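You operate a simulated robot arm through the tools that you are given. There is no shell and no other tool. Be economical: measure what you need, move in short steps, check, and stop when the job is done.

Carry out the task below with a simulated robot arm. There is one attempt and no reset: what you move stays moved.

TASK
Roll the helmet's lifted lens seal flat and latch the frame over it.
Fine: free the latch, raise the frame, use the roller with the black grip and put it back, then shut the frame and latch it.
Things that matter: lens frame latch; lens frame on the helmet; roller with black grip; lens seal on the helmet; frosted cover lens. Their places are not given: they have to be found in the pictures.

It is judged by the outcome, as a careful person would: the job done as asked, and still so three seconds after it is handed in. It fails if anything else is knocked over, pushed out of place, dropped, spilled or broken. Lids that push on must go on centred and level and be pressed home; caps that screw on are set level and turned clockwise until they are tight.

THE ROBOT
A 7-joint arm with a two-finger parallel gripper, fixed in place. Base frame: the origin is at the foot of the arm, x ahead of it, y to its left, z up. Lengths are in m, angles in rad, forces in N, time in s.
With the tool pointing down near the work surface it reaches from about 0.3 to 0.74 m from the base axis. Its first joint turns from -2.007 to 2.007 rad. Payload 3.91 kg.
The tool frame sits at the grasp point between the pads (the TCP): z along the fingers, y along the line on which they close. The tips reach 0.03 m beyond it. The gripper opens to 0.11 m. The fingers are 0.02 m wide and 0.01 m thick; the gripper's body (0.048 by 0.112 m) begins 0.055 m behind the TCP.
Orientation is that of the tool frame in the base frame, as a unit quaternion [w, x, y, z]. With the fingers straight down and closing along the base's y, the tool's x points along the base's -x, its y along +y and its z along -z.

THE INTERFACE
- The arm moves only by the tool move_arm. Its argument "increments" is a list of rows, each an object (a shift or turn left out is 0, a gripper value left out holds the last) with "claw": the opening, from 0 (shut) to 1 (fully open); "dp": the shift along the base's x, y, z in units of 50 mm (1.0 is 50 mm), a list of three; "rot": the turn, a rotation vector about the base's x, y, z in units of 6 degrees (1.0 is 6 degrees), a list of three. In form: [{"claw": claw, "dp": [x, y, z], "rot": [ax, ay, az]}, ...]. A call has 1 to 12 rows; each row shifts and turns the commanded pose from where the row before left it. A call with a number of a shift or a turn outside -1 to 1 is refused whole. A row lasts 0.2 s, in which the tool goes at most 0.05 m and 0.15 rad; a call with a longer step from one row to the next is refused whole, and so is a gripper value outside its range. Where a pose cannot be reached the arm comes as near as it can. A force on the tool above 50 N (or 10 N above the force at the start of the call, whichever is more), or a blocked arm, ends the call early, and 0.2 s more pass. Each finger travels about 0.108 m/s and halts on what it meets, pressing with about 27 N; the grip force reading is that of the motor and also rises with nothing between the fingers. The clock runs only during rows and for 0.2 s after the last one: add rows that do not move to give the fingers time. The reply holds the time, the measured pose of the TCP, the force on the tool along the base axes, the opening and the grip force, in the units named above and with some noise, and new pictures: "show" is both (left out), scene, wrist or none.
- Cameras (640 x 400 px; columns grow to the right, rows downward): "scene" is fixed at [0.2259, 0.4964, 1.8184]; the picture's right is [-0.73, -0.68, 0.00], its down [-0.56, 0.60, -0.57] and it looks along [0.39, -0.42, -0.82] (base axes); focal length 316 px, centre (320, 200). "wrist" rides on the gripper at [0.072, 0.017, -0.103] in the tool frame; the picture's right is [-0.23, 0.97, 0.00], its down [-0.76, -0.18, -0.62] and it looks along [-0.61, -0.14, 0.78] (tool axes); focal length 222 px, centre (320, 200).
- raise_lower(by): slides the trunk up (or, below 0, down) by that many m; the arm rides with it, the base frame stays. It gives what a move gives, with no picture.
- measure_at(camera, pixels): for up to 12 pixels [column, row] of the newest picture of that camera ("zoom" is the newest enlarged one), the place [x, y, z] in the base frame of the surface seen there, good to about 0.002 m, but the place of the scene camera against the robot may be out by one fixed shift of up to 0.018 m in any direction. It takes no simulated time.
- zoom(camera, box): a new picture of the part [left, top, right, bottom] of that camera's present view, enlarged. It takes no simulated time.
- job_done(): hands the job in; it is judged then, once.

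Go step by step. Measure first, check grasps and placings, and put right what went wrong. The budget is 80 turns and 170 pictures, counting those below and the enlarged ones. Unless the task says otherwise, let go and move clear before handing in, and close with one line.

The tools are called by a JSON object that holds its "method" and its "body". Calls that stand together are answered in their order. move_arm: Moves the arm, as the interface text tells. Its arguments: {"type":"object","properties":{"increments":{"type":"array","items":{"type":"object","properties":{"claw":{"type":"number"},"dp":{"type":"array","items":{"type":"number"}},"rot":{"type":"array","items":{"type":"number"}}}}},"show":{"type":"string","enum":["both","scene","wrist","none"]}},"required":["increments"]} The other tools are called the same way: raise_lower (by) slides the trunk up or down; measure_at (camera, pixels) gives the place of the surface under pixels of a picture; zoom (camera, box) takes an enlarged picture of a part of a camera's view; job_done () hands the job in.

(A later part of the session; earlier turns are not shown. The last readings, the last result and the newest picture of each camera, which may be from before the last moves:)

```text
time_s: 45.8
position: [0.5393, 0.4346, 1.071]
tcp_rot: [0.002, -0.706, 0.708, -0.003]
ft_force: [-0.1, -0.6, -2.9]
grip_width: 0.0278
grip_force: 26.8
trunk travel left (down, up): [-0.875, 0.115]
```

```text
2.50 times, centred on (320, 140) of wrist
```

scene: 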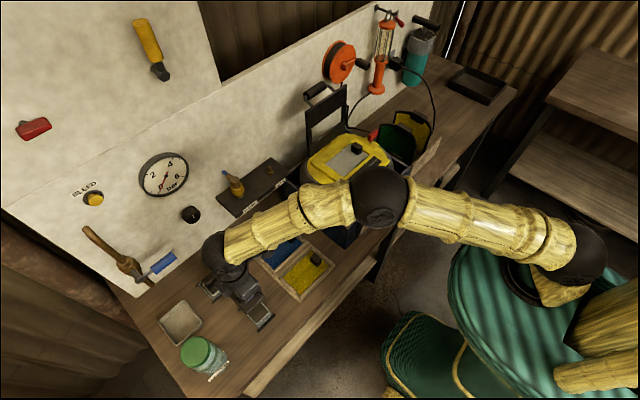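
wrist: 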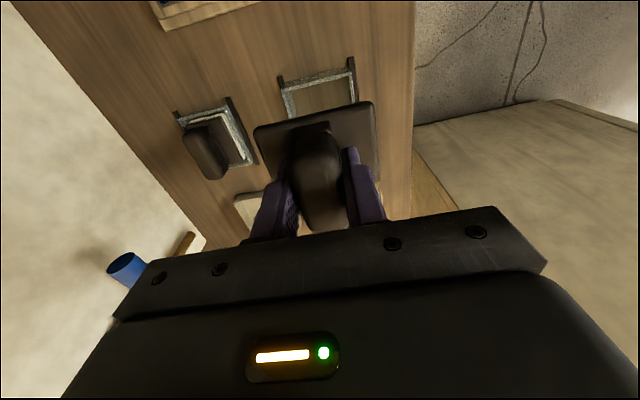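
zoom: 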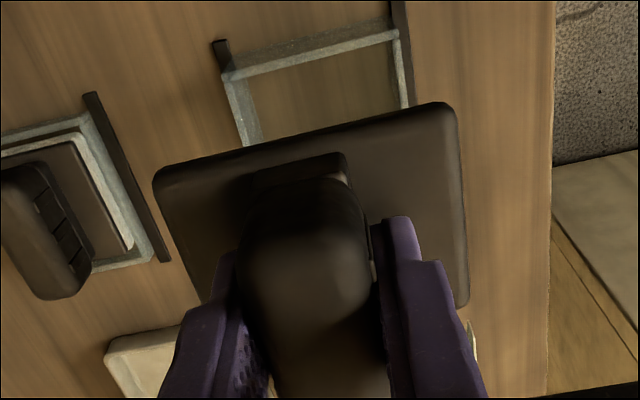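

The cradle is empty now. I'll raise and tilt the tool so the scene camera can see its working side.

{"method": "move_arm", "body": {"increments": [{"dp": [-0.3, -0.3, 0.6]}, {"dp": [-0.3, -0.3, 0.6], "rot": [0, 1, 0]}, {"dp": [-0.2, -0.3, 0.6], "rot": [0, 1, 0]}, {"dp": [0, -0.3, 0.6], "rot": [0, 1, 0]}, {"rot": [0, 1, 0]}, {"rot": [0, 1, 0]}, {"rot": [0, 1, 0]}, {"rot": [0, 1, 0]}, {"rot": [0, 1, 0]}, {}], "show": "scene"}}

{"method": "zoom", "body": {"camera": "scene", "box": [200, 180, 360, 320]}}

```text
time_s: 48.0
position: [0.4963, 0.372, 1.1907]
tcp_rot: [-0.286, -0.647, 0.648, 0.283]
ft_force: [0.3, 0.3, -2.2]
grip_width: 0.0278
grip_force: 26.6
trunk travel left (down, up): [-0.875, 0.115]
```

scene: 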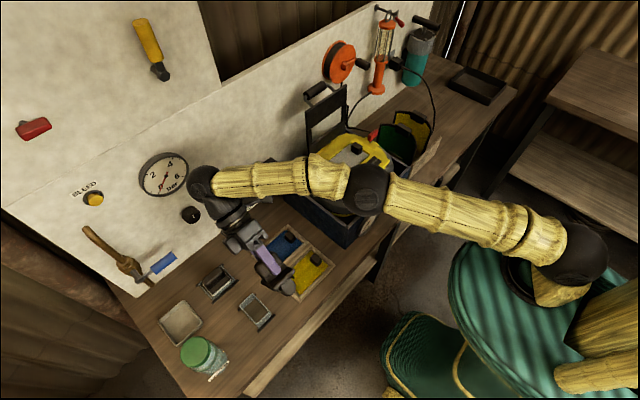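

```text
2.86 times, centred on (280, 250) of scene
```

zoom: 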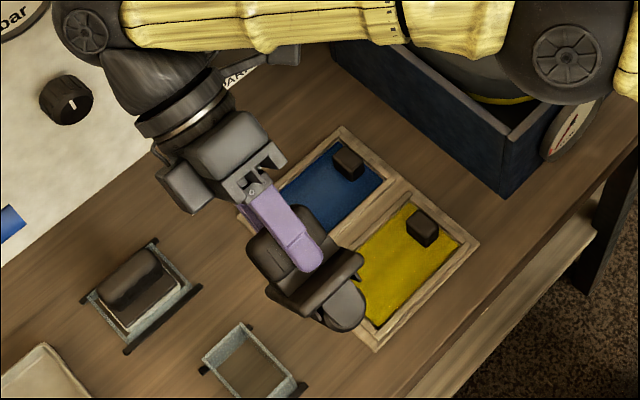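

{"method": "zoom", "body": {"camera": "scene", "box": [255, 225, 305, 305]}}

```text
5.00 times, centred on (280, 265) of scene
```

zoom: 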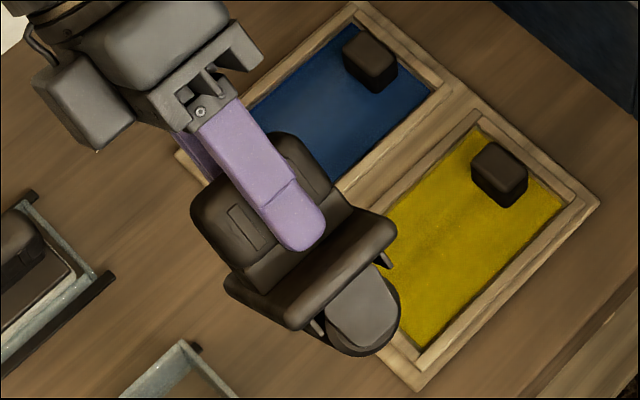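

It's confirmed: there's a grey-ended cylinder under the plate with its axis along x, so this is the roller. I'll straighten up and carry it over the near end of the seal.

{"method": "move_arm", "body": {"increments": [{"dp": [0, 0, 0.6], "rot": [0, -1, 0]}, {"dp": [0, 0, 0.6], "rot": [0, -1, 0]}, {"dp": [0, 0, 0.6], "rot": [0, -1, 0]}, {"dp": [0.2, -0.9, 0], "rot": [0, -1, 0]}, {"dp": [0.2, -0.9, 0], "rot": [0, -1, 0]}, {"dp": [0.2, -0.9, 0], "rot": [0, -1, 0]}, {"dp": [0.2, -0.9, 0], "rot": [0, -1, 0]}, {"dp": [0.2, -0.9, 0], "rot": [0, -1, 0]}, {"dp": [0.27, -0.9, 0]}, {"dp": [0, -0.9, 0]}, {"dp": [0, -1, 0]}, {}]}}

{"method": "zoom", "body": {"camera": "scene", "box": [290, 80, 410, 200]}}

```text
time_s: 50.6
position: [0.5605, 0.0087, 1.2814]
tcp_rot: [0.003, -0.707, 0.707, -0.005]
ft_force: [-0.3, -0.4, -2.4]
grip_width: 0.0278
grip_force: 26.7
trunk travel left (down, up): [-0.875, 0.115]
```

scene: 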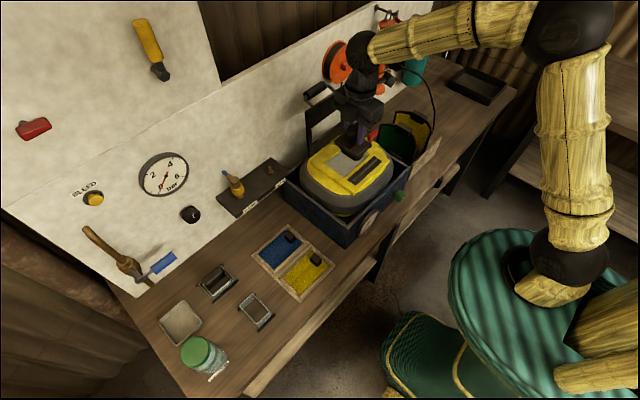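
wrist: 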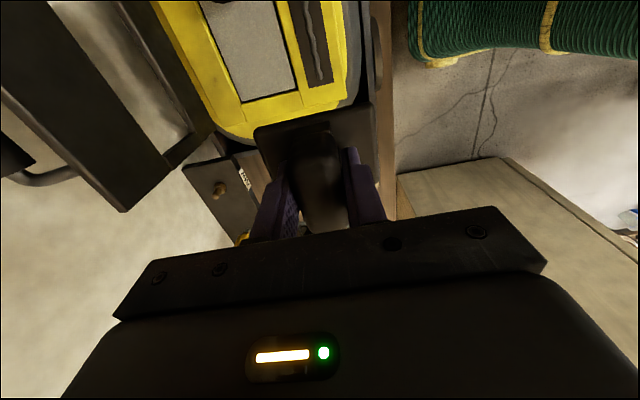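

```text
3.33 times, centred on (350, 140) of scene
```

zoom: 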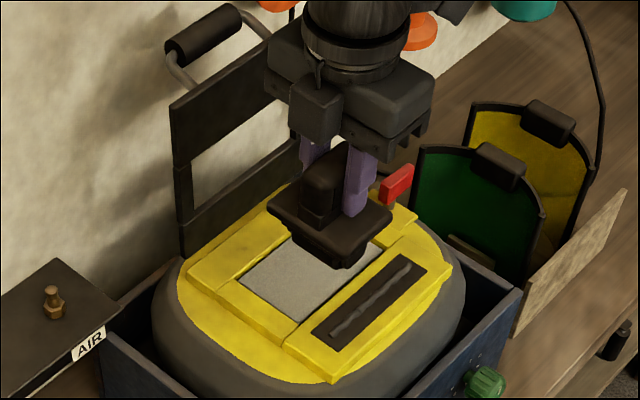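

{"method": "measure_at", "body": {"camera": "wrist", "pixels": [[321, 76], [313, 45], [307, 10], [334, 80], [305, 88], [325, 95]]}}

{"method": "move_arm", "body": {"increments": [{"dp": [0, -0.1, -0.8]}, {"dp": [0, 0, -0.8]}, {"dp": [0, 0, -0.5]}, {}]}}

{"method": "zoom", "body": {"camera": "scene", "box": [310, 110, 410, 200]}}

```text
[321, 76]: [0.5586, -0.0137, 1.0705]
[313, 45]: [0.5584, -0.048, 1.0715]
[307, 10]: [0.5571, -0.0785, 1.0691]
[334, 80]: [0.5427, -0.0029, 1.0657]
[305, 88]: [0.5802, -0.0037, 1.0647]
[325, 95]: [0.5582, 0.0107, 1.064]
```

```text
time_s: 51.6
position: [0.5608, 0.0034, 1.176]
tcp_rot: [0.002, -0.707, 0.708, -0.004]
ft_force: [-1.0, 0.6, -3.0]
grip_width: 0.0278
grip_force: 27.2
trunk travel left (down, up): [-0.875, 0.115]
```

scene: 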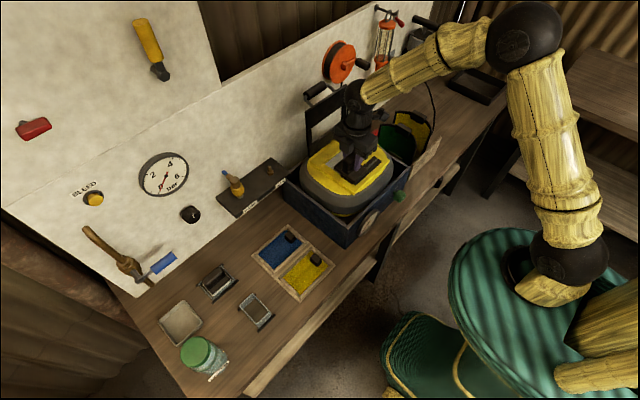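
wrist: 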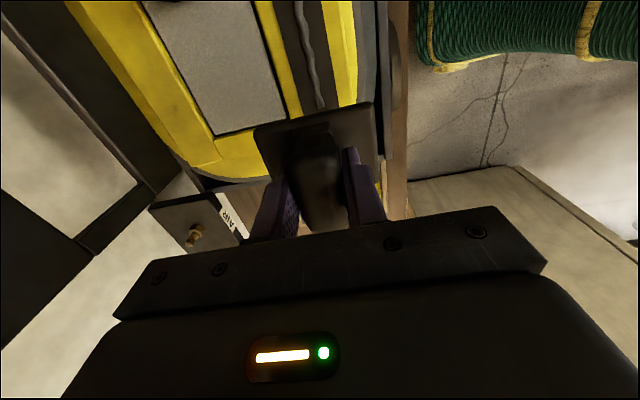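

```text
4.44 times, centred on (360, 155) of scene
```

zoom: 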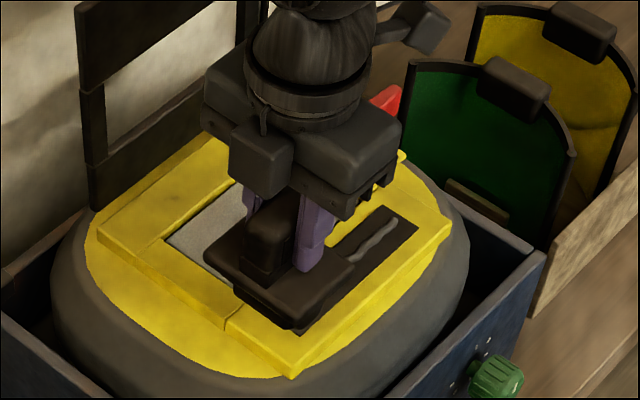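

I'll descend in small steps, watching for contact.

{"method": "move_arm", "body": {"increments": [{"dp": [-0.02, 0, -0.1]}, {"dp": [-0.02, 0, -0.1]}, {"dp": [0, 0, -0.1]}, {"dp": [0, 0, -0.06]}, {}], "show": "none"}}

```text
time_s: 52.8
position: [0.561, 0.0037, 1.1582]
tcp_rot: [-0.002, 0.707, -0.707, 0.004]
ft_force: [0.3, 0.6, -3.0]
grip_width: 0.0276
grip_force: 27.2
trunk travel left (down, up): [-0.875, 0.115]
```

{"method": "move_arm", "body": {"increments": [{"dp": [0, 0, -0.06]}, {"dp": [0, 0, -0.06]}, {}], "show": "none"}}

```text
time_s: 53.6
position: [0.5598, 0.0034, 1.153]
tcp_rot: [0.004, -0.707, 0.708, -0.005]
ft_force: [1.7, -0.5, 11.9]
grip_width: 0.0279
grip_force: 27.6
trunk travel left (down, up): [-0.875, 0.115]
```

Contact at about 12 N upward. I'll roll along the seal toward -y.

{"method": "move_arm", "body": {"increments": [{"dp": [0, -0.2, 0]}, {"dp": [0, -0.25, 0]}, {"dp": [0, -0.25, 0]}, {"dp": [0, -0.25, 0]}, {"dp": [0, -0.25, 0]}, {"dp": [0, -0.25, 0]}, {"dp": [0, -0.25, 0]}, {"dp": [0, -0.25, 0]}, {"dp": [0, -0.25, 0]}, {"dp": [0, -0.25, 0]}, {"dp": [0, -0.25, 0]}, {}]}}

{"method": "zoom", "body": {"camera": "scene", "box": [310, 110, 410, 200]}}

```text
time_s: 56.2
position: [0.559, -0.1318, 1.1531]
tcp_rot: [-0.003, 0.707, -0.707, 0.004]
ft_force: [4.8, 0.2, 24.2]
grip_width: 0.0278
grip_force: 26.6
trunk travel left (down, up): [-0.875, 0.115]
```

scene: 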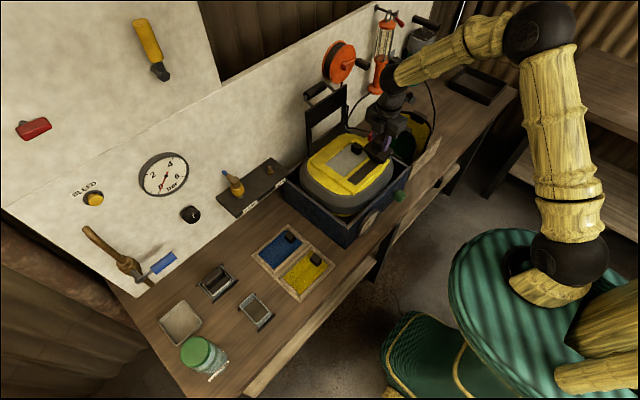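
wrist: 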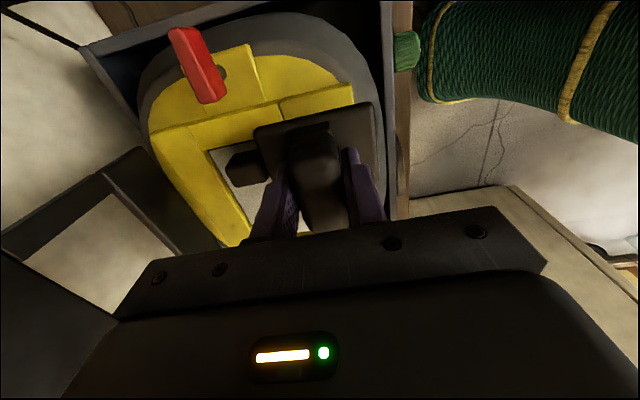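

```text
4.44 times, centred on (360, 155) of scene
```

zoom: 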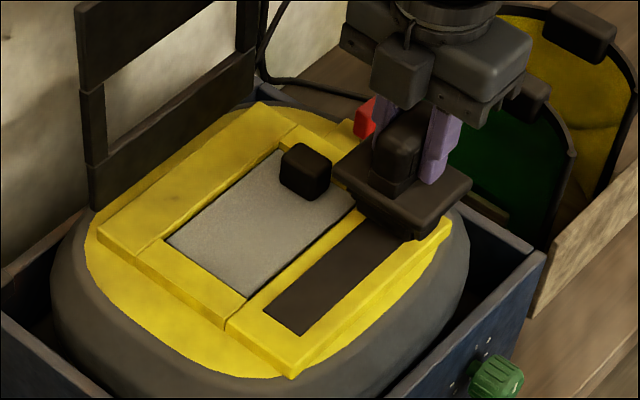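

The ripple has flattened behind the roller. I'll go slightly past the end, roll back once, then lift clear.

{"method": "move_arm", "body": {"increments": [{"dp": [0, -0.15, 0]}, {"dp": [0, 0.15, 0]}, {"dp": [0, 0.3, 0]}, {"dp": [0, 0.3, 0]}, {"dp": [0, 0.3, 0]}, {"dp": [0, 0.3, 0]}, {"dp": [0, 0.3, 0]}, {"dp": [0, 0.3, 0]}, {"dp": [0, 0.3, 0]}, {"dp": [0, 0.3, 0]}, {"dp": [0, 0.2, 0]}, {}], "show": "none"}}

{"method": "move_arm", "body": {"increments": [{"dp": [0, 0, 0.3]}, {"dp": [0, 0, 0.8]}, {"dp": [0, 0, 0.8]}, {"dp": [0, 0.5, 0.7]}, {"dp": [0, 0.9, 0]}, {}]}}

{"method": "zoom", "body": {"camera": "scene", "box": [310, 110, 410, 200]}}

```text
time_s: 58.8
position: [0.5585, -0.0021, 1.1543]
tcp_rot: [0.003, -0.706, 0.708, -0.003]
ft_force: [4.1, 0.0, 29.9]
grip_width: 0.0279
grip_force: 26.9
trunk travel left (down, up): [-0.875, 0.115]
```

```text
time_s: 60.2
position: [0.5594, 0.0676, 1.2822]
tcp_rot: [0.003, -0.707, 0.708, -0.004]
ft_force: [1.2, 0.2, -2.1]
grip_width: 0.0273
grip_force: 27.2
trunk travel left (down, up): [-0.875, 0.115]
```

scene: 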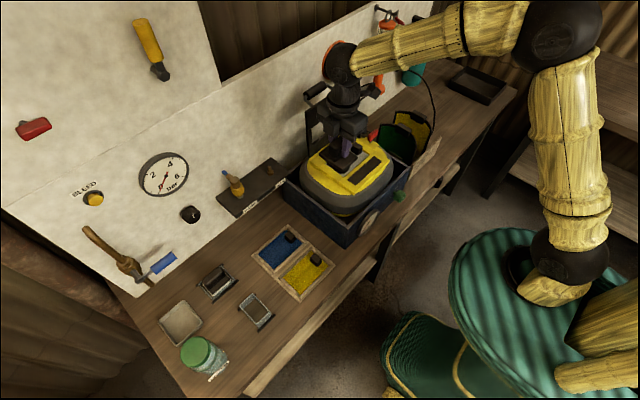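
wrist: 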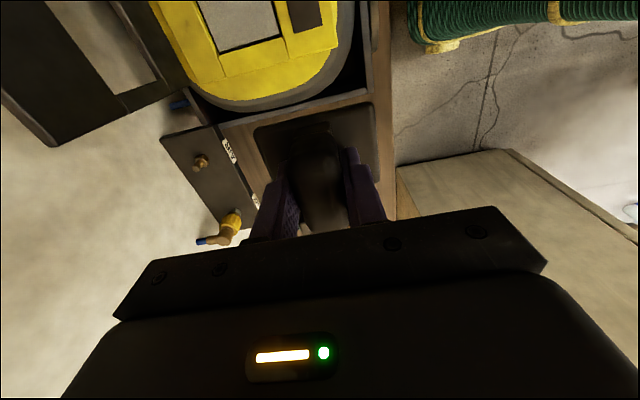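

```text
4.44 times, centred on (360, 155) of scene
```

zoom: 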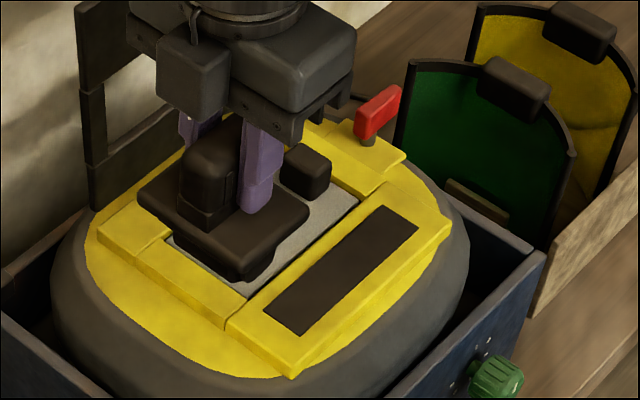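

The seal strip is flat with no ripple. I'll carry the roller back over its cradle.

{"method": "move_arm", "body": {"increments": [{"dp": [-0.1, 0.9, 0]}, {"dp": [-0.1, 0.9, 0]}, {"dp": [-0.1, 0.9, 0]}, {"dp": [-0.1, 0.9, 0]}, {"dp": [0, 0.9, 0]}, {"dp": [0, 0.9, 0]}, {"dp": [0, 0.9, 0]}, {"dp": [0, 0.9, -0.3]}, {"dp": [0, 0.12, -0.9]}, {"dp": [0, 0, -0.9]}, {"dp": [0, 0, -0.9]}, {"dp": [0, 0, -0.9]}]}}

{"method": "zoom", "body": {"camera": "wrist", "box": [220, 60, 420, 220]}}

{"method": "zoom", "body": {"camera": "scene", "box": [210, 240, 310, 330]}}

```text
time_s: 62.8
position: [0.5405, 0.4344, 1.0873]
tcp_rot: [0.002, -0.706, 0.708, -0.004]
ft_force: [-0.1, 0.0, -2.8]
grip_width: 0.0278
grip_force: 26.7
trunk travel left (down, up): [-0.875, 0.115]
```

scene: 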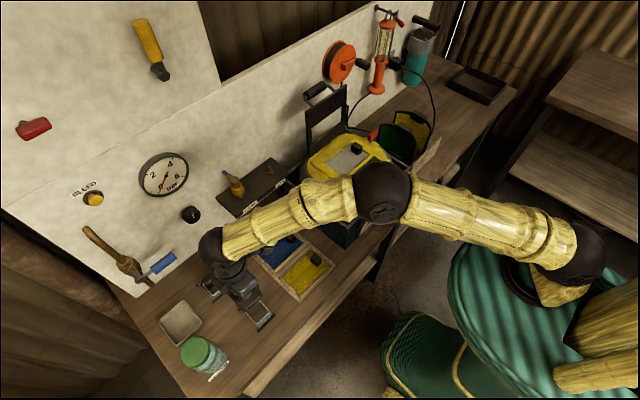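
wrist: 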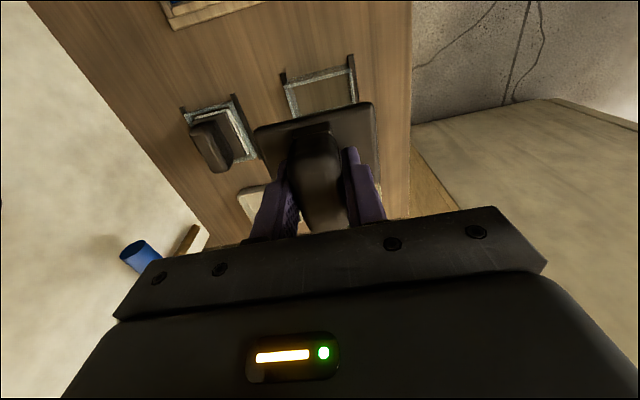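

```text
2.50 times, centred on (320, 140) of wrist
```

zoom: 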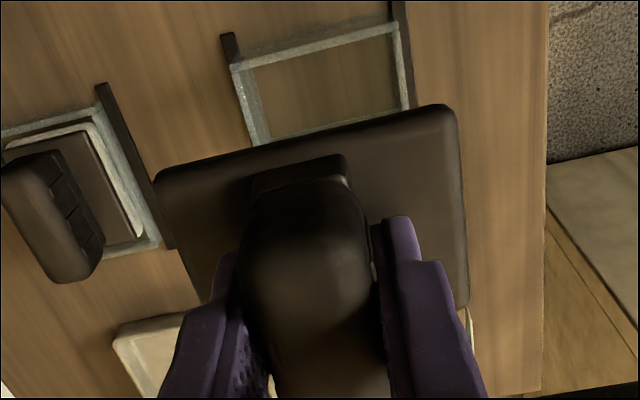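

```text
4.44 times, centred on (260, 285) of scene
```

zoom: 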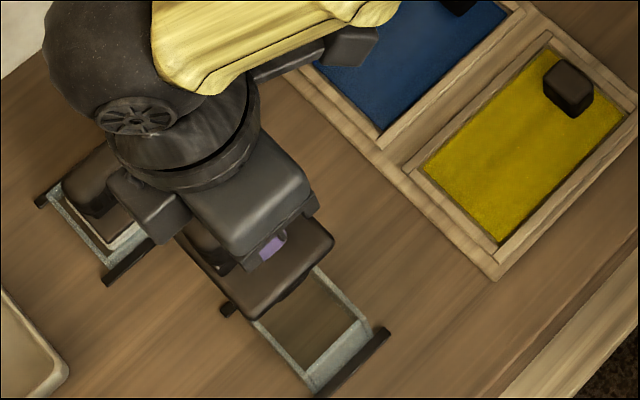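

The roller sits unchanged in the hand and lines up with the cradle. I'll lower it.

{"method": "move_arm", "body": {"increments": [{"dp": [-0.01, -0.02, -0.6]}, {"dp": [0, 0, -0.6]}, {"dp": [0, 0, -0.4]}, {"dp": [0, 0, -0.3]}, {"dp": [0, 0, -0.3]}, {"dp": [0, 0, -0.2]}, {}]}}

{"method": "zoom", "body": {"camera": "wrist", "box": [220, 60, 420, 220]}}

```text
time_s: 64.4
position: [0.5405, 0.4326, 0.9673]
tcp_rot: [0.002, -0.706, 0.708, -0.003]
ft_force: [-0.8, -0.3, -2.1]
grip_width: 0.0277
grip_force: 26.9
trunk travel left (down, up): [-0.875, 0.115]
```

scene: 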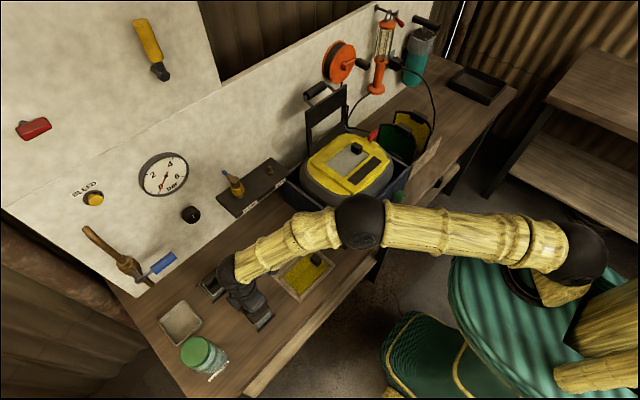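
wrist: 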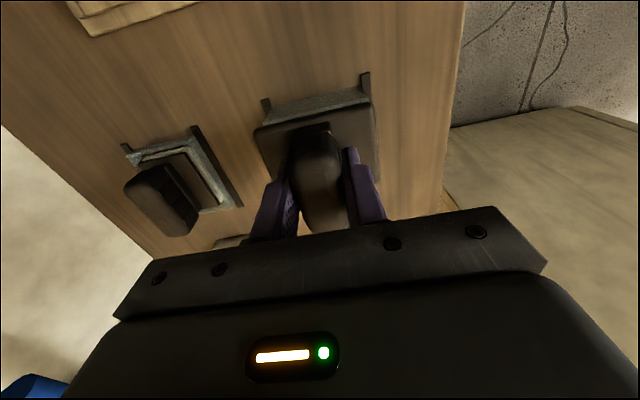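

```text
2.50 times, centred on (320, 140) of wrist
```

zoom: 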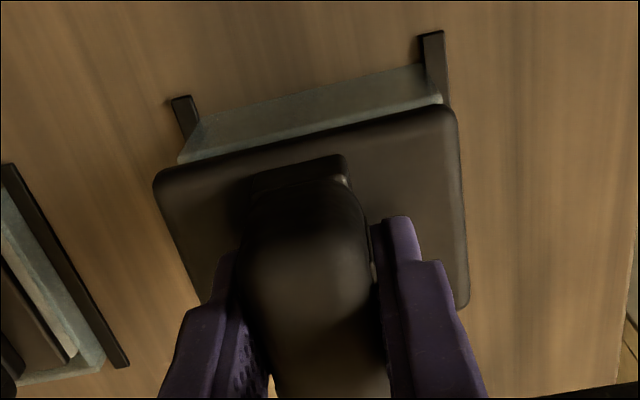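

{"method": "move_arm", "body": {"increments": [{"dp": [0, 0, -0.1]}, {"dp": [0, 0, -0.1]}, {"dp": [0, 0, -0.08]}, {}], "show": "wrist"}}

```text
time_s: 65.4
position: [0.5401, 0.4326, 0.9535]
tcp_rot: [0.002, -0.706, 0.708, -0.004]
ft_force: [-0.8, 0.1, -2.7]
grip_width: 0.0281
grip_force: 26.7
trunk travel left (down, up): [-0.875, 0.115]
```

wrist: 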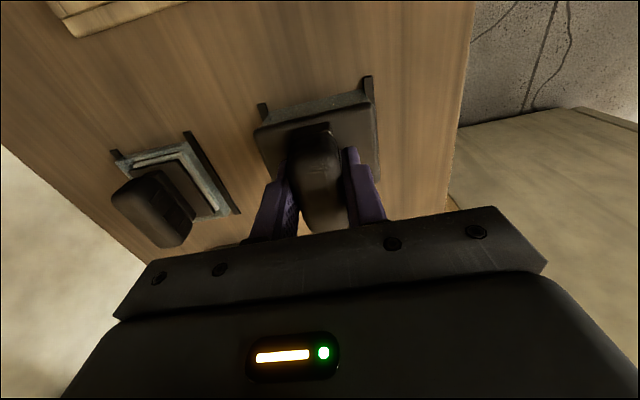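

{"method": "move_arm", "body": {"increments": [{"dp": [0, 0, -0.04]}, {}], "show": "none"}}

```text
time_s: 66.0
position: [0.54, 0.4334, 0.9512]
tcp_rot: [0.004, -0.707, 0.707, -0.003]
ft_force: [-0.1, -0.7, -1.1]
grip_width: 0.0276
grip_force: 27.2
trunk travel left (down, up): [-0.875, 0.115]
```

{"method": "move_arm", "body": {"increments": [{"dp": [0, 0, -0.03]}, {}], "show": "none"}}

```text
time_s: 66.6
position: [0.5396, 0.4333, 0.9519]
tcp_rot: [0.004, -0.706, 0.708, -0.005]
ft_force: [1.4, -0.5, 9.8]
grip_width: 0.0279
grip_force: 27.4
trunk travel left (down, up): [-0.875, 0.115]
```

The roller is seated, with contact at z≈0.952, the same height it was gripped at. I'll release and rise.

{"method": "move_arm", "body": {"increments": [{"dp": [0, 0, 0.02], "claw": 0.2}, {"claw": 0.4}, {"claw": 0.5}, {}, {"dp": [0, 0, 0.5]}, {"dp": [0, 0, 0.9]}, {"dp": [0, -0.5, 0.8]}, {"dp": [0, -0.9, 0.4]}, {"dp": [0, -0.9, 0.4]}, {"dp": [0, -0.9, 0.4]}, {}]}}

{"method": "zoom", "body": {"camera": "scene", "box": [190, 255, 290, 335]}}

```text
time_s: 69.0
position: [0.5399, 0.2733, 1.1211]
tcp_rot: [-0.003, 0.707, -0.707, 0.003]
ft_force: [0.8, 0.1, -1.1]
grip_width: 0.0551
grip_force: 0.1
trunk travel left (down, up): [-0.875, 0.115]
```

scene: 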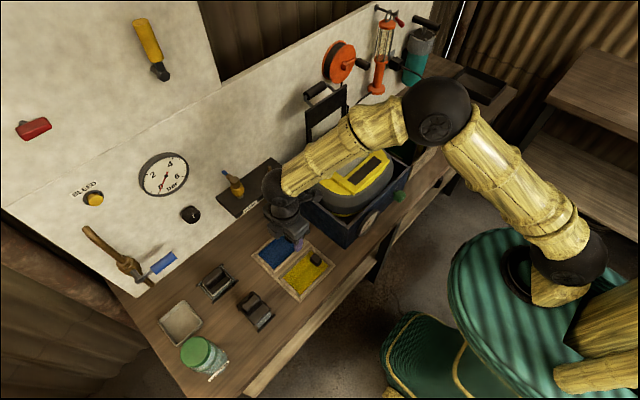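
wrist: 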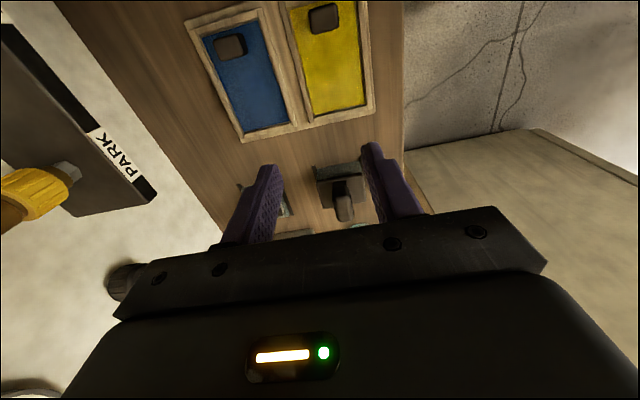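

```text
5.00 times, centred on (240, 295) of scene
```

zoom: 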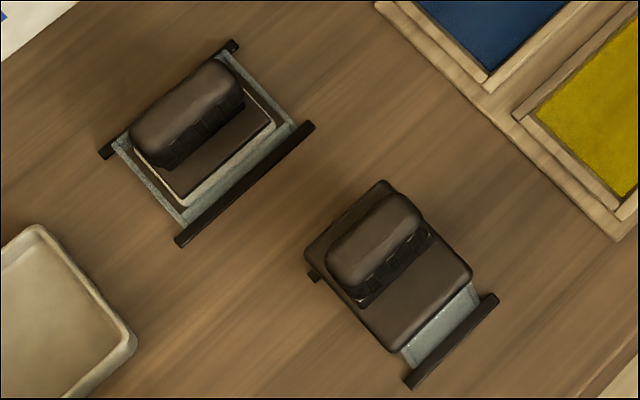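

The roller is back exactly as before. Next I'll go back to the raised frame's handle by the reverse of the exit path.

{"method": "move_arm", "body": {"increments": [{"claw": 0.48, "dp": [0, 0, 0.9]}, {"dp": [0, -0.3, 0.9]}, {"dp": [0, -0.3, 0.9]}, {"dp": [0, -0.3, 0.9]}, {"dp": [0, -0.4, 0.9]}, {"dp": [0, -0.9, 0.34]}, {"dp": [0, -0.9, 0.25]}, {"dp": [0.2, -0.9, 0], "rot": [0, -0.55, 0]}, {"dp": [0.2, -0.9, 0], "rot": [0, -0.55, 0]}, {"dp": [0.4, -0.9, 0], "rot": [0, -0.55, 0]}, {"dp": [0.8, -0.9, 0], "rot": [0, -0.55, 0]}, {}]}}

{"method": "zoom", "body": {"camera": "scene", "box": [280, 60, 400, 160]}}

```text
refused: row 11 steps farther than a row can; nothing moved
```

```text
4.00 times, centred on (340, 110) of scene
```

zoom: 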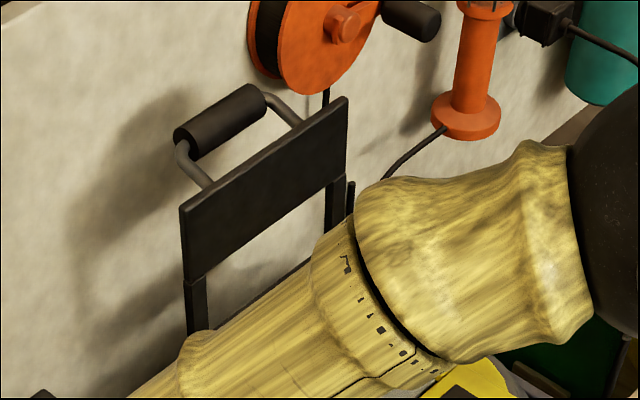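

{"method": "move_arm", "body": {"increments": [{"claw": 0.48, "dp": [0, 0, 0.9]}, {"dp": [0, -0.3, 0.9]}, {"dp": [0, -0.3, 0.9]}, {"dp": [0, -0.3, 0.9]}, {"dp": [0, -0.4, 0.9]}, {"dp": [0, -0.9, 0.3]}, {"dp": [0, -0.9, 0.29]}, {"dp": [0.2, -0.95, 0], "rot": [0, -0.55, 0]}, {"dp": [0.2, -0.95, 0], "rot": [0, -0.55, 0]}, {"dp": [0.4, -0.9, 0], "rot": [0, -0.55, 0]}, {"dp": [0.5, -0.81, 0], "rot": [0, -0.55, 0]}, {}]}}

{"method": "zoom", "body": {"camera": "scene", "box": [280, 60, 400, 160]}}

```text
time_s: 71.6
position: [0.6045, -0.0612, 1.3756]
tcp_rot: [0.084, -0.702, 0.702, -0.086]
ft_force: [0.3, -0.2, 0.4]
grip_width: 0.0527
grip_force: 0.0
trunk travel left (down, up): [-0.875, 0.115]
```

scene: 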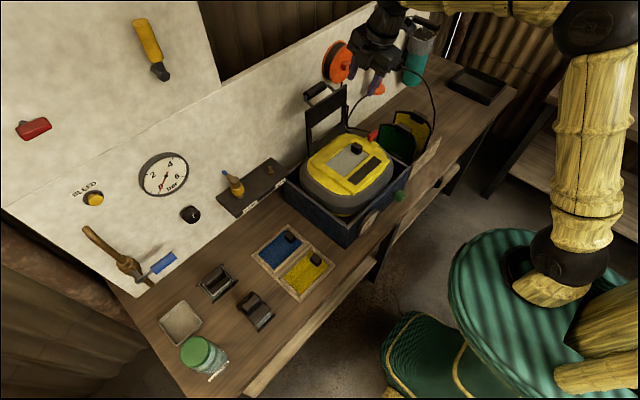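
wrist: 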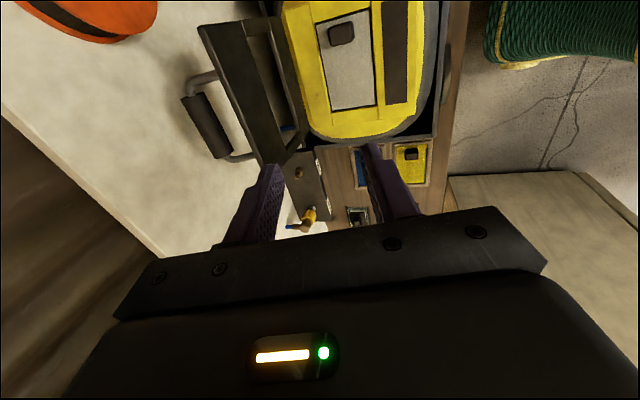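

```text
4.00 times, centred on (340, 110) of scene
```

zoom: 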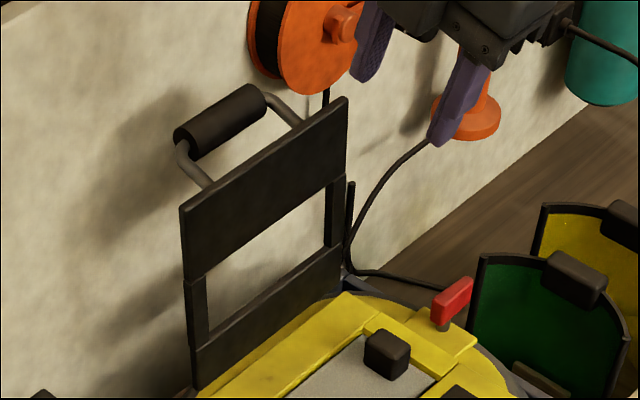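

{"method": "measure_at", "body": {"camera": "wrist", "pixels": [[205, 127], [190, 100], [222, 155], [212, 120]]}}

{"method": "move_arm", "body": {"increments": [{"dp": [0.9, -0.1, 0]}, {"dp": [0.9, -0.1, 0]}, {"dp": [0.9, 0, -0.1]}, {}]}}

{"method": "zoom", "body": {"camera": "scene", "box": [280, 60, 400, 160]}}

```text
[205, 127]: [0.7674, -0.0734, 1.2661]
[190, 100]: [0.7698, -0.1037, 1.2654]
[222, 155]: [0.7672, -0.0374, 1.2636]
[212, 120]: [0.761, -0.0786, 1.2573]
```

```text
time_s: 72.6
position: [0.7381, -0.0731, 1.3721]
tcp_rot: [0.085, -0.701, 0.703, -0.087]
ft_force: [0.0, -0.4, 0.5]
grip_width: 0.053
grip_force: 0.1
trunk travel left (down, up): [-0.875, 0.115]
```

scene: 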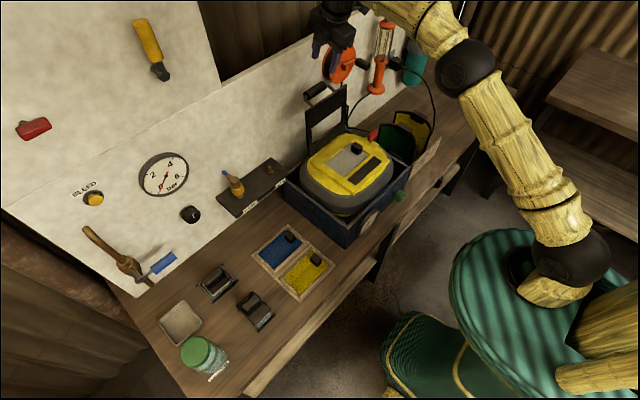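
wrist: 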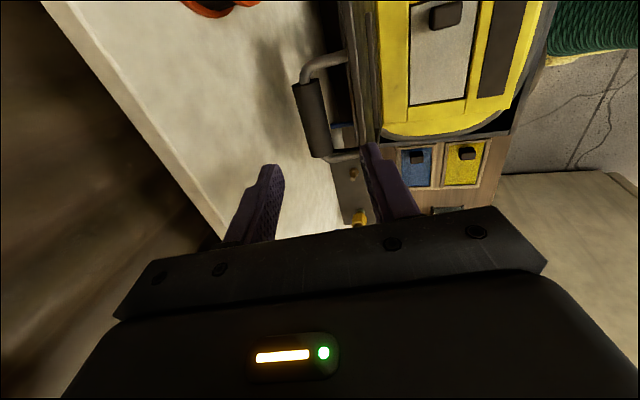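

```text
4.00 times, centred on (340, 110) of scene
```

zoom: 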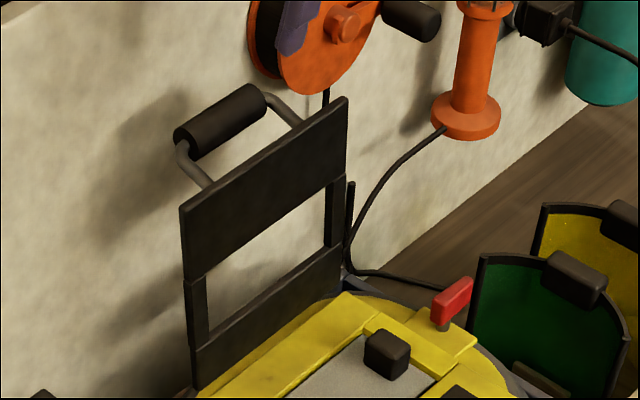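

The handle hasn't moved. I'll go down along the tool axis onto it and close.

{"method": "move_arm", "body": {"increments": [{"dp": [0.16, 0, 0]}, {"dp": [0.11, 0, -0.47]}, {"dp": [0.11, 0, -0.47]}, {"dp": [0.11, 0, -0.47]}, {"dp": [0.11, 0, -0.47]}, {"dp": [0.1, 0, -0.46]}, {}, {"claw": 0}, {}, {}]}}

{"method": "zoom", "body": {"camera": "scene", "box": [280, 60, 400, 160]}}

```text
time_s: 74.8
position: [0.7747, -0.0711, 1.2525]
tcp_rot: [0.083, -0.701, 0.703, -0.086]
ft_force: [-2.3, 0.3, -4.2]
grip_width: 0.0265
grip_force: 45.0
trunk travel left (down, up): [-0.875, 0.115]
```

scene: 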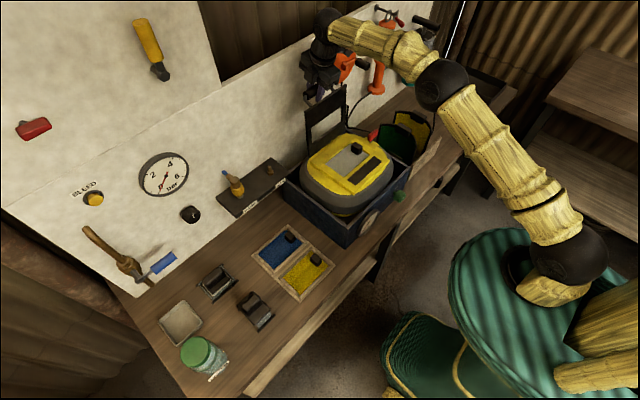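
wrist: 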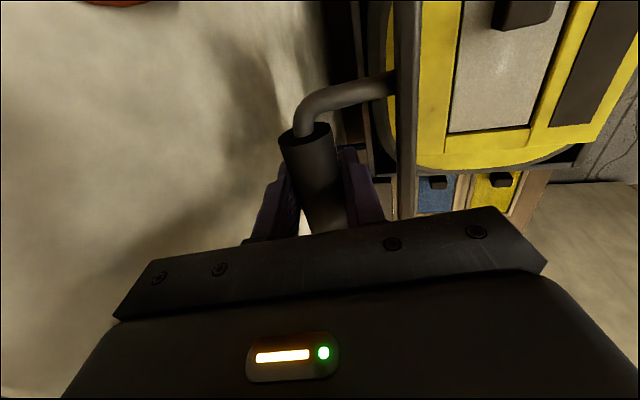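

```text
4.00 times, centred on (340, 110) of scene
```

zoom: 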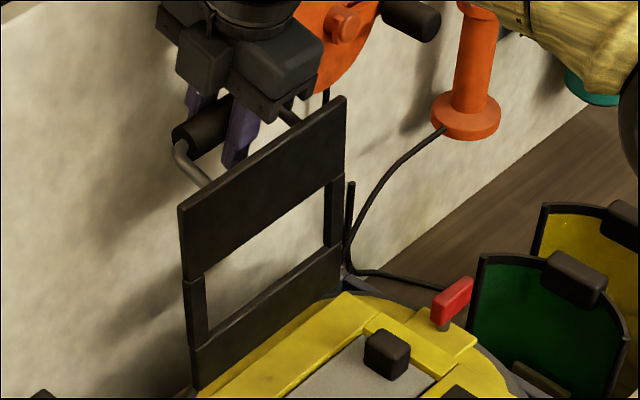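

Gripped. I'll reverse the arc to bring the frame down to about 45°.

{"method": "move_arm", "body": {"increments": [{"dp": [-0.33, 0, 0.08], "rot": [0, 0.4, 0]}, {"dp": [-0.34, 0, 0.05], "rot": [0, 0.4, 0]}, {"dp": [-0.344, 0, 0.02], "rot": [0, 0.4, 0]}, {"dp": [-0.344, 0, -0.01], "rot": [0, 0.4, 0]}, {"dp": [-0.344, 0, -0.038], "rot": [0, 0.5, 0]}, {"dp": [-0.338, 0, -0.068], "rot": [0, 0.5, 0]}, {"dp": [-0.33, 0, -0.098], "rot": [0, 0.5, 0]}, {"dp": [-0.322, 0, -0.124], "rot": [0, 0.5, 0]}, {"dp": [-0.31, 0, -0.152], "rot": [0, 0.5, 0]}, {}]}}

{"method": "zoom", "body": {"camera": "scene", "box": [300, 75, 430, 185]}}

```text
time_s: 77.0
position: [0.6243, -0.0722, 1.2355]
tcp_rot: [-0.069, -0.703, 0.704, 0.067]
ft_force: [4.4, 0.3, 0.8]
grip_width: 0.0269
grip_force: 44.5
trunk travel left (down, up): [-0.875, 0.115]
```

scene: 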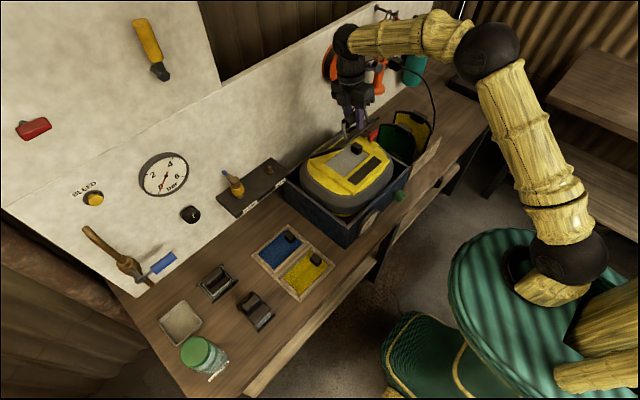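
wrist: 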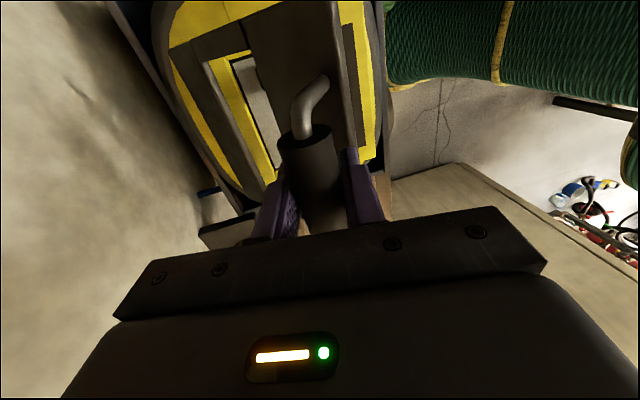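

```text
3.64 times, centred on (365, 130) of scene
```

zoom: 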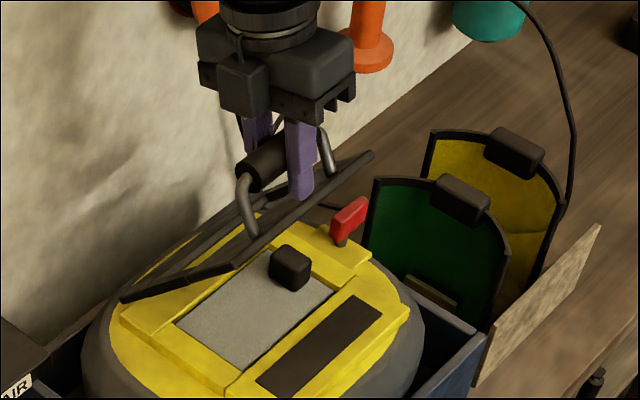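

{"method": "move_arm", "body": {"increments": [{"dp": [-0.3, 0, -0.172], "rot": [0, -0.5, 0]}, {"dp": [-0.29, 0, -0.18], "rot": [0, -0.6, 0]}, {"dp": [-0.262, 0, -0.21], "rot": [0, -0.83, 0]}, {"dp": [-0.24, 0, -0.25], "rot": [0, -0.83, 0]}, {"dp": [-0.214, 0, -0.268], "rot": [0, -0.83, 0]}, {"dp": [-0.192, 0, -0.288], "rot": [0, -0.83, 0]}, {"dp": [-0.166, 0, -0.302], "rot": [0, -0.83, 0]}, {}]}}

{"method": "zoom", "body": {"camera": "scene", "box": [300, 75, 430, 185]}}

```text
time_s: 78.8
position: [0.5437, -0.0728, 1.1525]
tcp_rot: [0.126, -0.695, 0.696, -0.128]
ft_force: [13.5, -1.7, -3.9]
grip_width: 0.0264
grip_force: 44.7
trunk travel left (down, up): [-0.875, 0.115]
```

scene: 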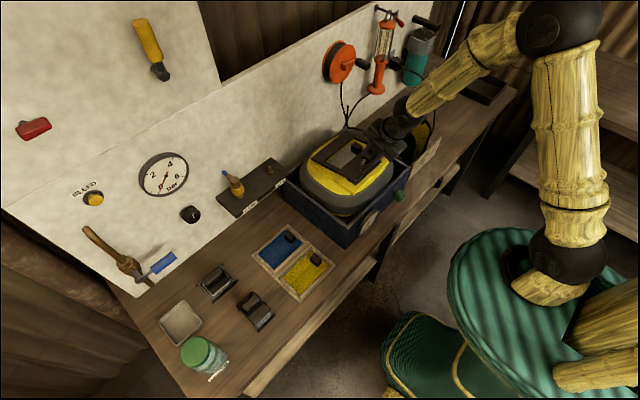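
wrist: 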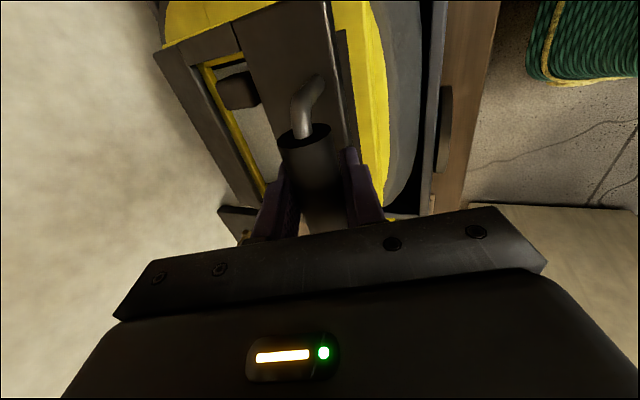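

```text
3.64 times, centred on (365, 130) of scene
```

zoom: 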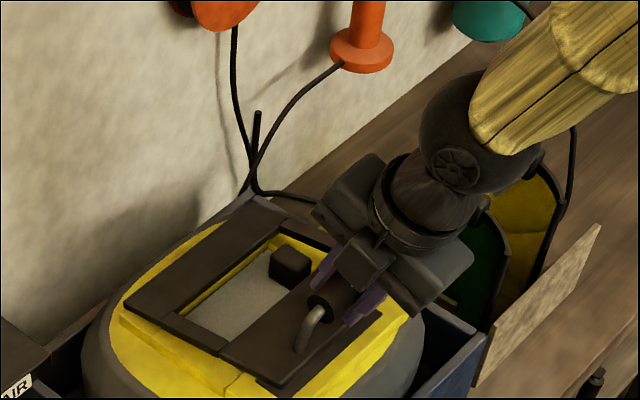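

Nearly closed. I'll ease the x pull slightly and finish the last 10°.

{"method": "move_arm", "body": {"increments": [{"dp": [-0.1, 0, -0.32], "rot": [0, -0.83, 0]}, {"dp": [-0.1, 0, -0.3], "rot": [0, -0.83, 0]}, {"dp": [-0.02, 0, -0.08]}, {}]}}

{"method": "zoom", "body": {"camera": "scene", "box": [300, 75, 430, 185]}}

```text
time_s: 79.8
position: [0.5314, -0.0719, 1.1183]
tcp_rot: [0.187, -0.682, 0.682, -0.188]
ft_force: [5.7, -1.0, 4.1]
grip_width: 0.0267
grip_force: 45.2
trunk travel left (down, up): [-0.875, 0.115]
```

scene: 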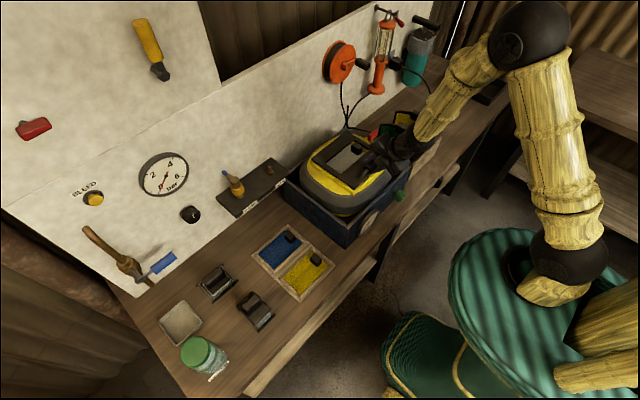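
wrist: 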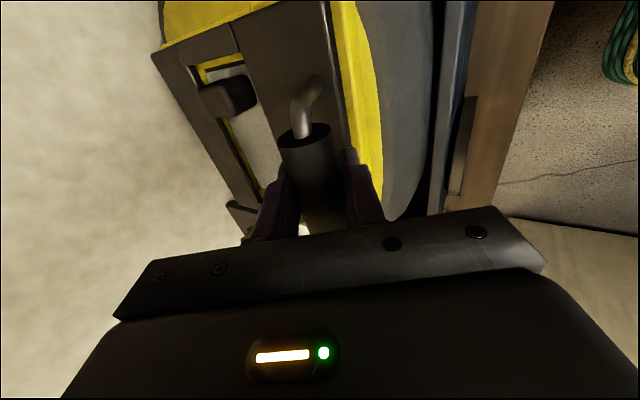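

```text
3.64 times, centred on (365, 130) of scene
```

zoom: 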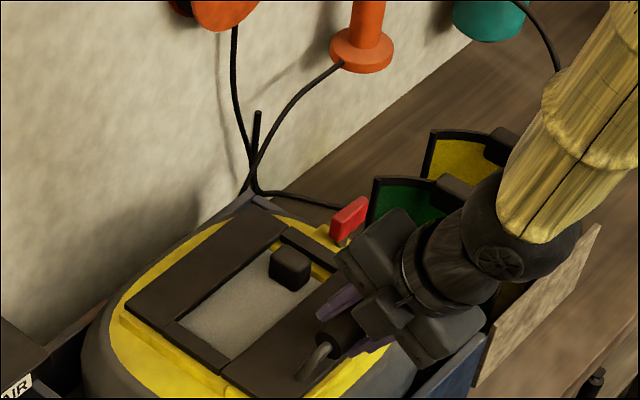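

Closed at z≈1.118, the original height. I'll press lightly, release, and back out along the tool axis.

{"method": "move_arm", "body": {"increments": [{"dp": [0, 0, -0.06]}, {}, {"dp": [0, 0, 0.06], "claw": 0.3}, {"claw": 0.48}, {}, {"dp": [-0.23, 0, 0.4]}, {"dp": [-0.23, 0, 0.4]}, {"dp": [-0.23, 0, 0.4]}, {"dp": [-0.23, 0, 0.6]}, {"dp": [0, 0, 0.4], "rot": [0, 0.9, 0]}, {"rot": [0, 0.9, 0]}, {"rot": [0, 0.9, 0]}]}}

{"method": "zoom", "body": {"camera": "scene", "box": [300, 115, 410, 195]}}

```text
time_s: 82.4
position: [0.4854, -0.0726, 1.2281]
tcp_rot: [0.087, -0.701, 0.702, -0.088]
ft_force: [0.5, -0.2, -0.3]
grip_width: 0.0529
grip_force: 0.0
trunk travel left (down, up): [-0.875, 0.115]
```

scene: 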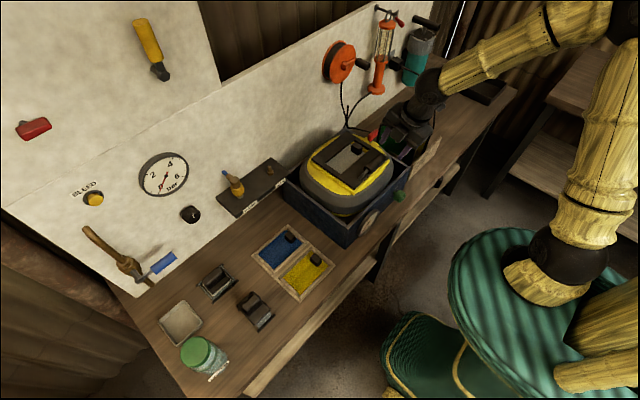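
wrist: 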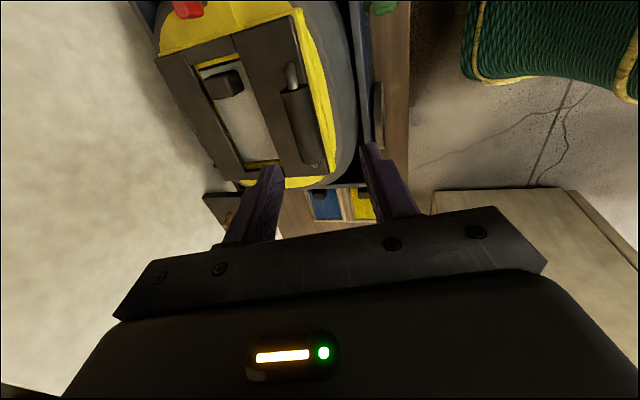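

```text
5.00 times, centred on (355, 155) of scene
```

zoom: 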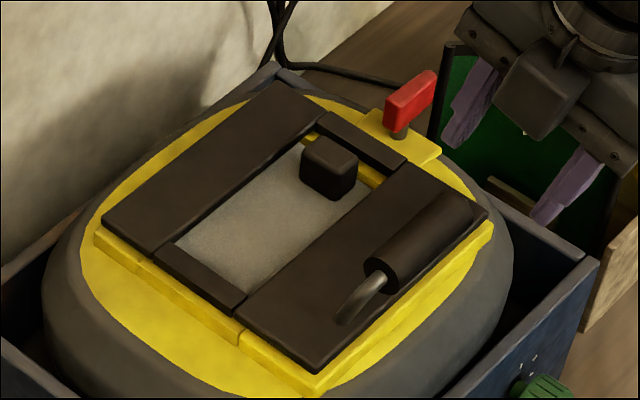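

The frame is closed just as it was originally. Next I'll go above the latch with the tool upright, fingers closing along x.

{"method": "move_arm", "body": {"increments": [{"claw": 0.35, "dp": [0, -0.5, 0], "rot": [0, 0.8, 0]}, {"dp": [0.3, -0.6, 0], "rot": [0, 0.8, 0]}, {"dp": [0.6, -0.6, 0], "rot": [0, 0.77, 0]}, {"dp": [0.7, -0.5, 0]}, {"dp": [0.7, -0.36, 0]}, {"dp": [0.59, 0, -0.3]}, {"dp": [0, 0, -0.6]}, {}]}}

{"method": "measure_at", "body": {"camera": "wrist", "pixels": [[320, 140], [318, 120], [322, 160], [310, 150], [330, 150]]}}

{"method": "zoom", "body": {"camera": "wrist", "box": [260, 60, 400, 180]}}

```text
time_s: 84.2
position: [0.6291, -0.2001, 1.1823]
tcp_rot: [0.0, -0.707, 0.708, -0.001]
ft_force: [-0.1, 0.0, 0.3]
grip_width: 0.0386
grip_force: 0.2
trunk travel left (down, up): [-0.875, 0.115]
```

scene: 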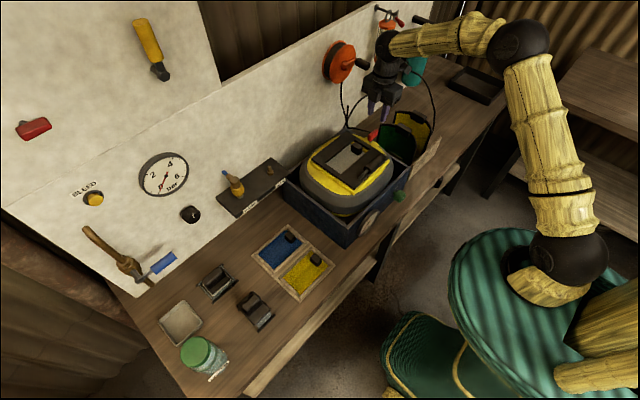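
wrist: 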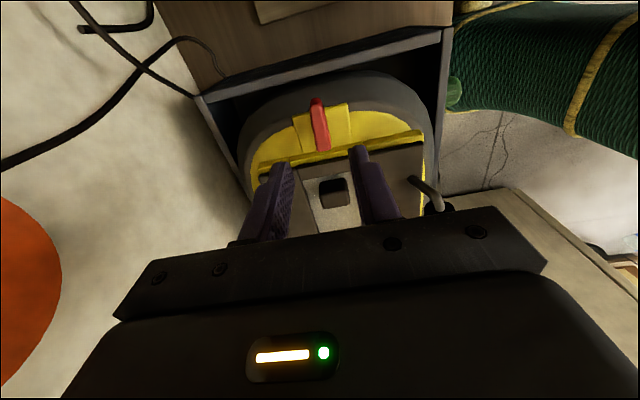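

```text
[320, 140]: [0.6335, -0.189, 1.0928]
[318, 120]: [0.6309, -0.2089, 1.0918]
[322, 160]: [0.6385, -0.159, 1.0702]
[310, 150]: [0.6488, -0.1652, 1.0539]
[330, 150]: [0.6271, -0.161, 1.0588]
```

```text
3.33 times, centred on (330, 120) of wrist
```

zoom: 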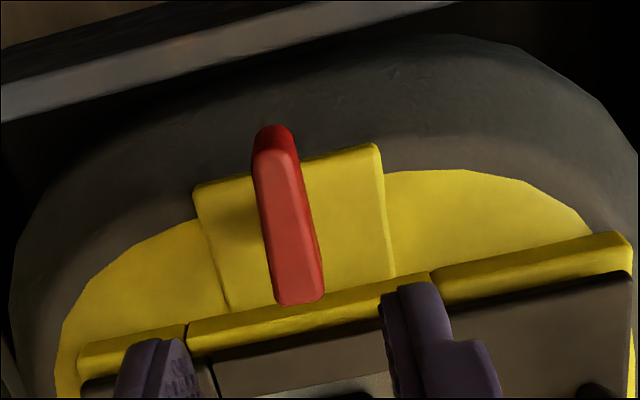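

{"method": "move_arm", "body": {"increments": [{"dp": [0.02, 0, -0.5]}, {"dp": [0, 0, -0.5]}, {"dp": [0, 0, -0.4]}, {"dp": [0, 0, -0.24]}, {}, {"claw": 0}, {}, {}], "show": "wrist"}}

```text
time_s: 86.0
position: [0.6305, -0.1995, 1.0999]
tcp_rot: [0.0, -0.707, 0.708, -0.001]
ft_force: [-1.2, -0.3, -2.8]
grip_width: 0.0135
grip_force: 45.1
trunk travel left (down, up): [-0.875, 0.115]
```

wrist: 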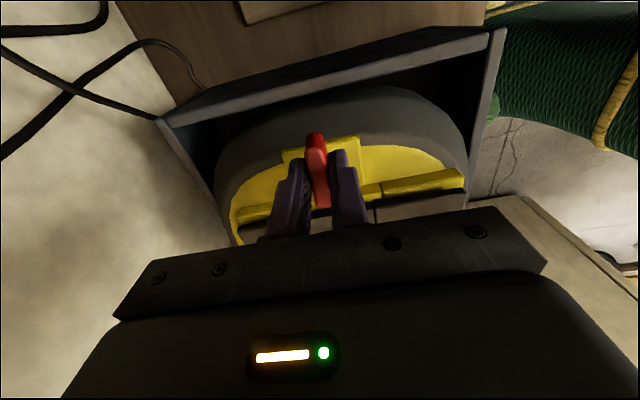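

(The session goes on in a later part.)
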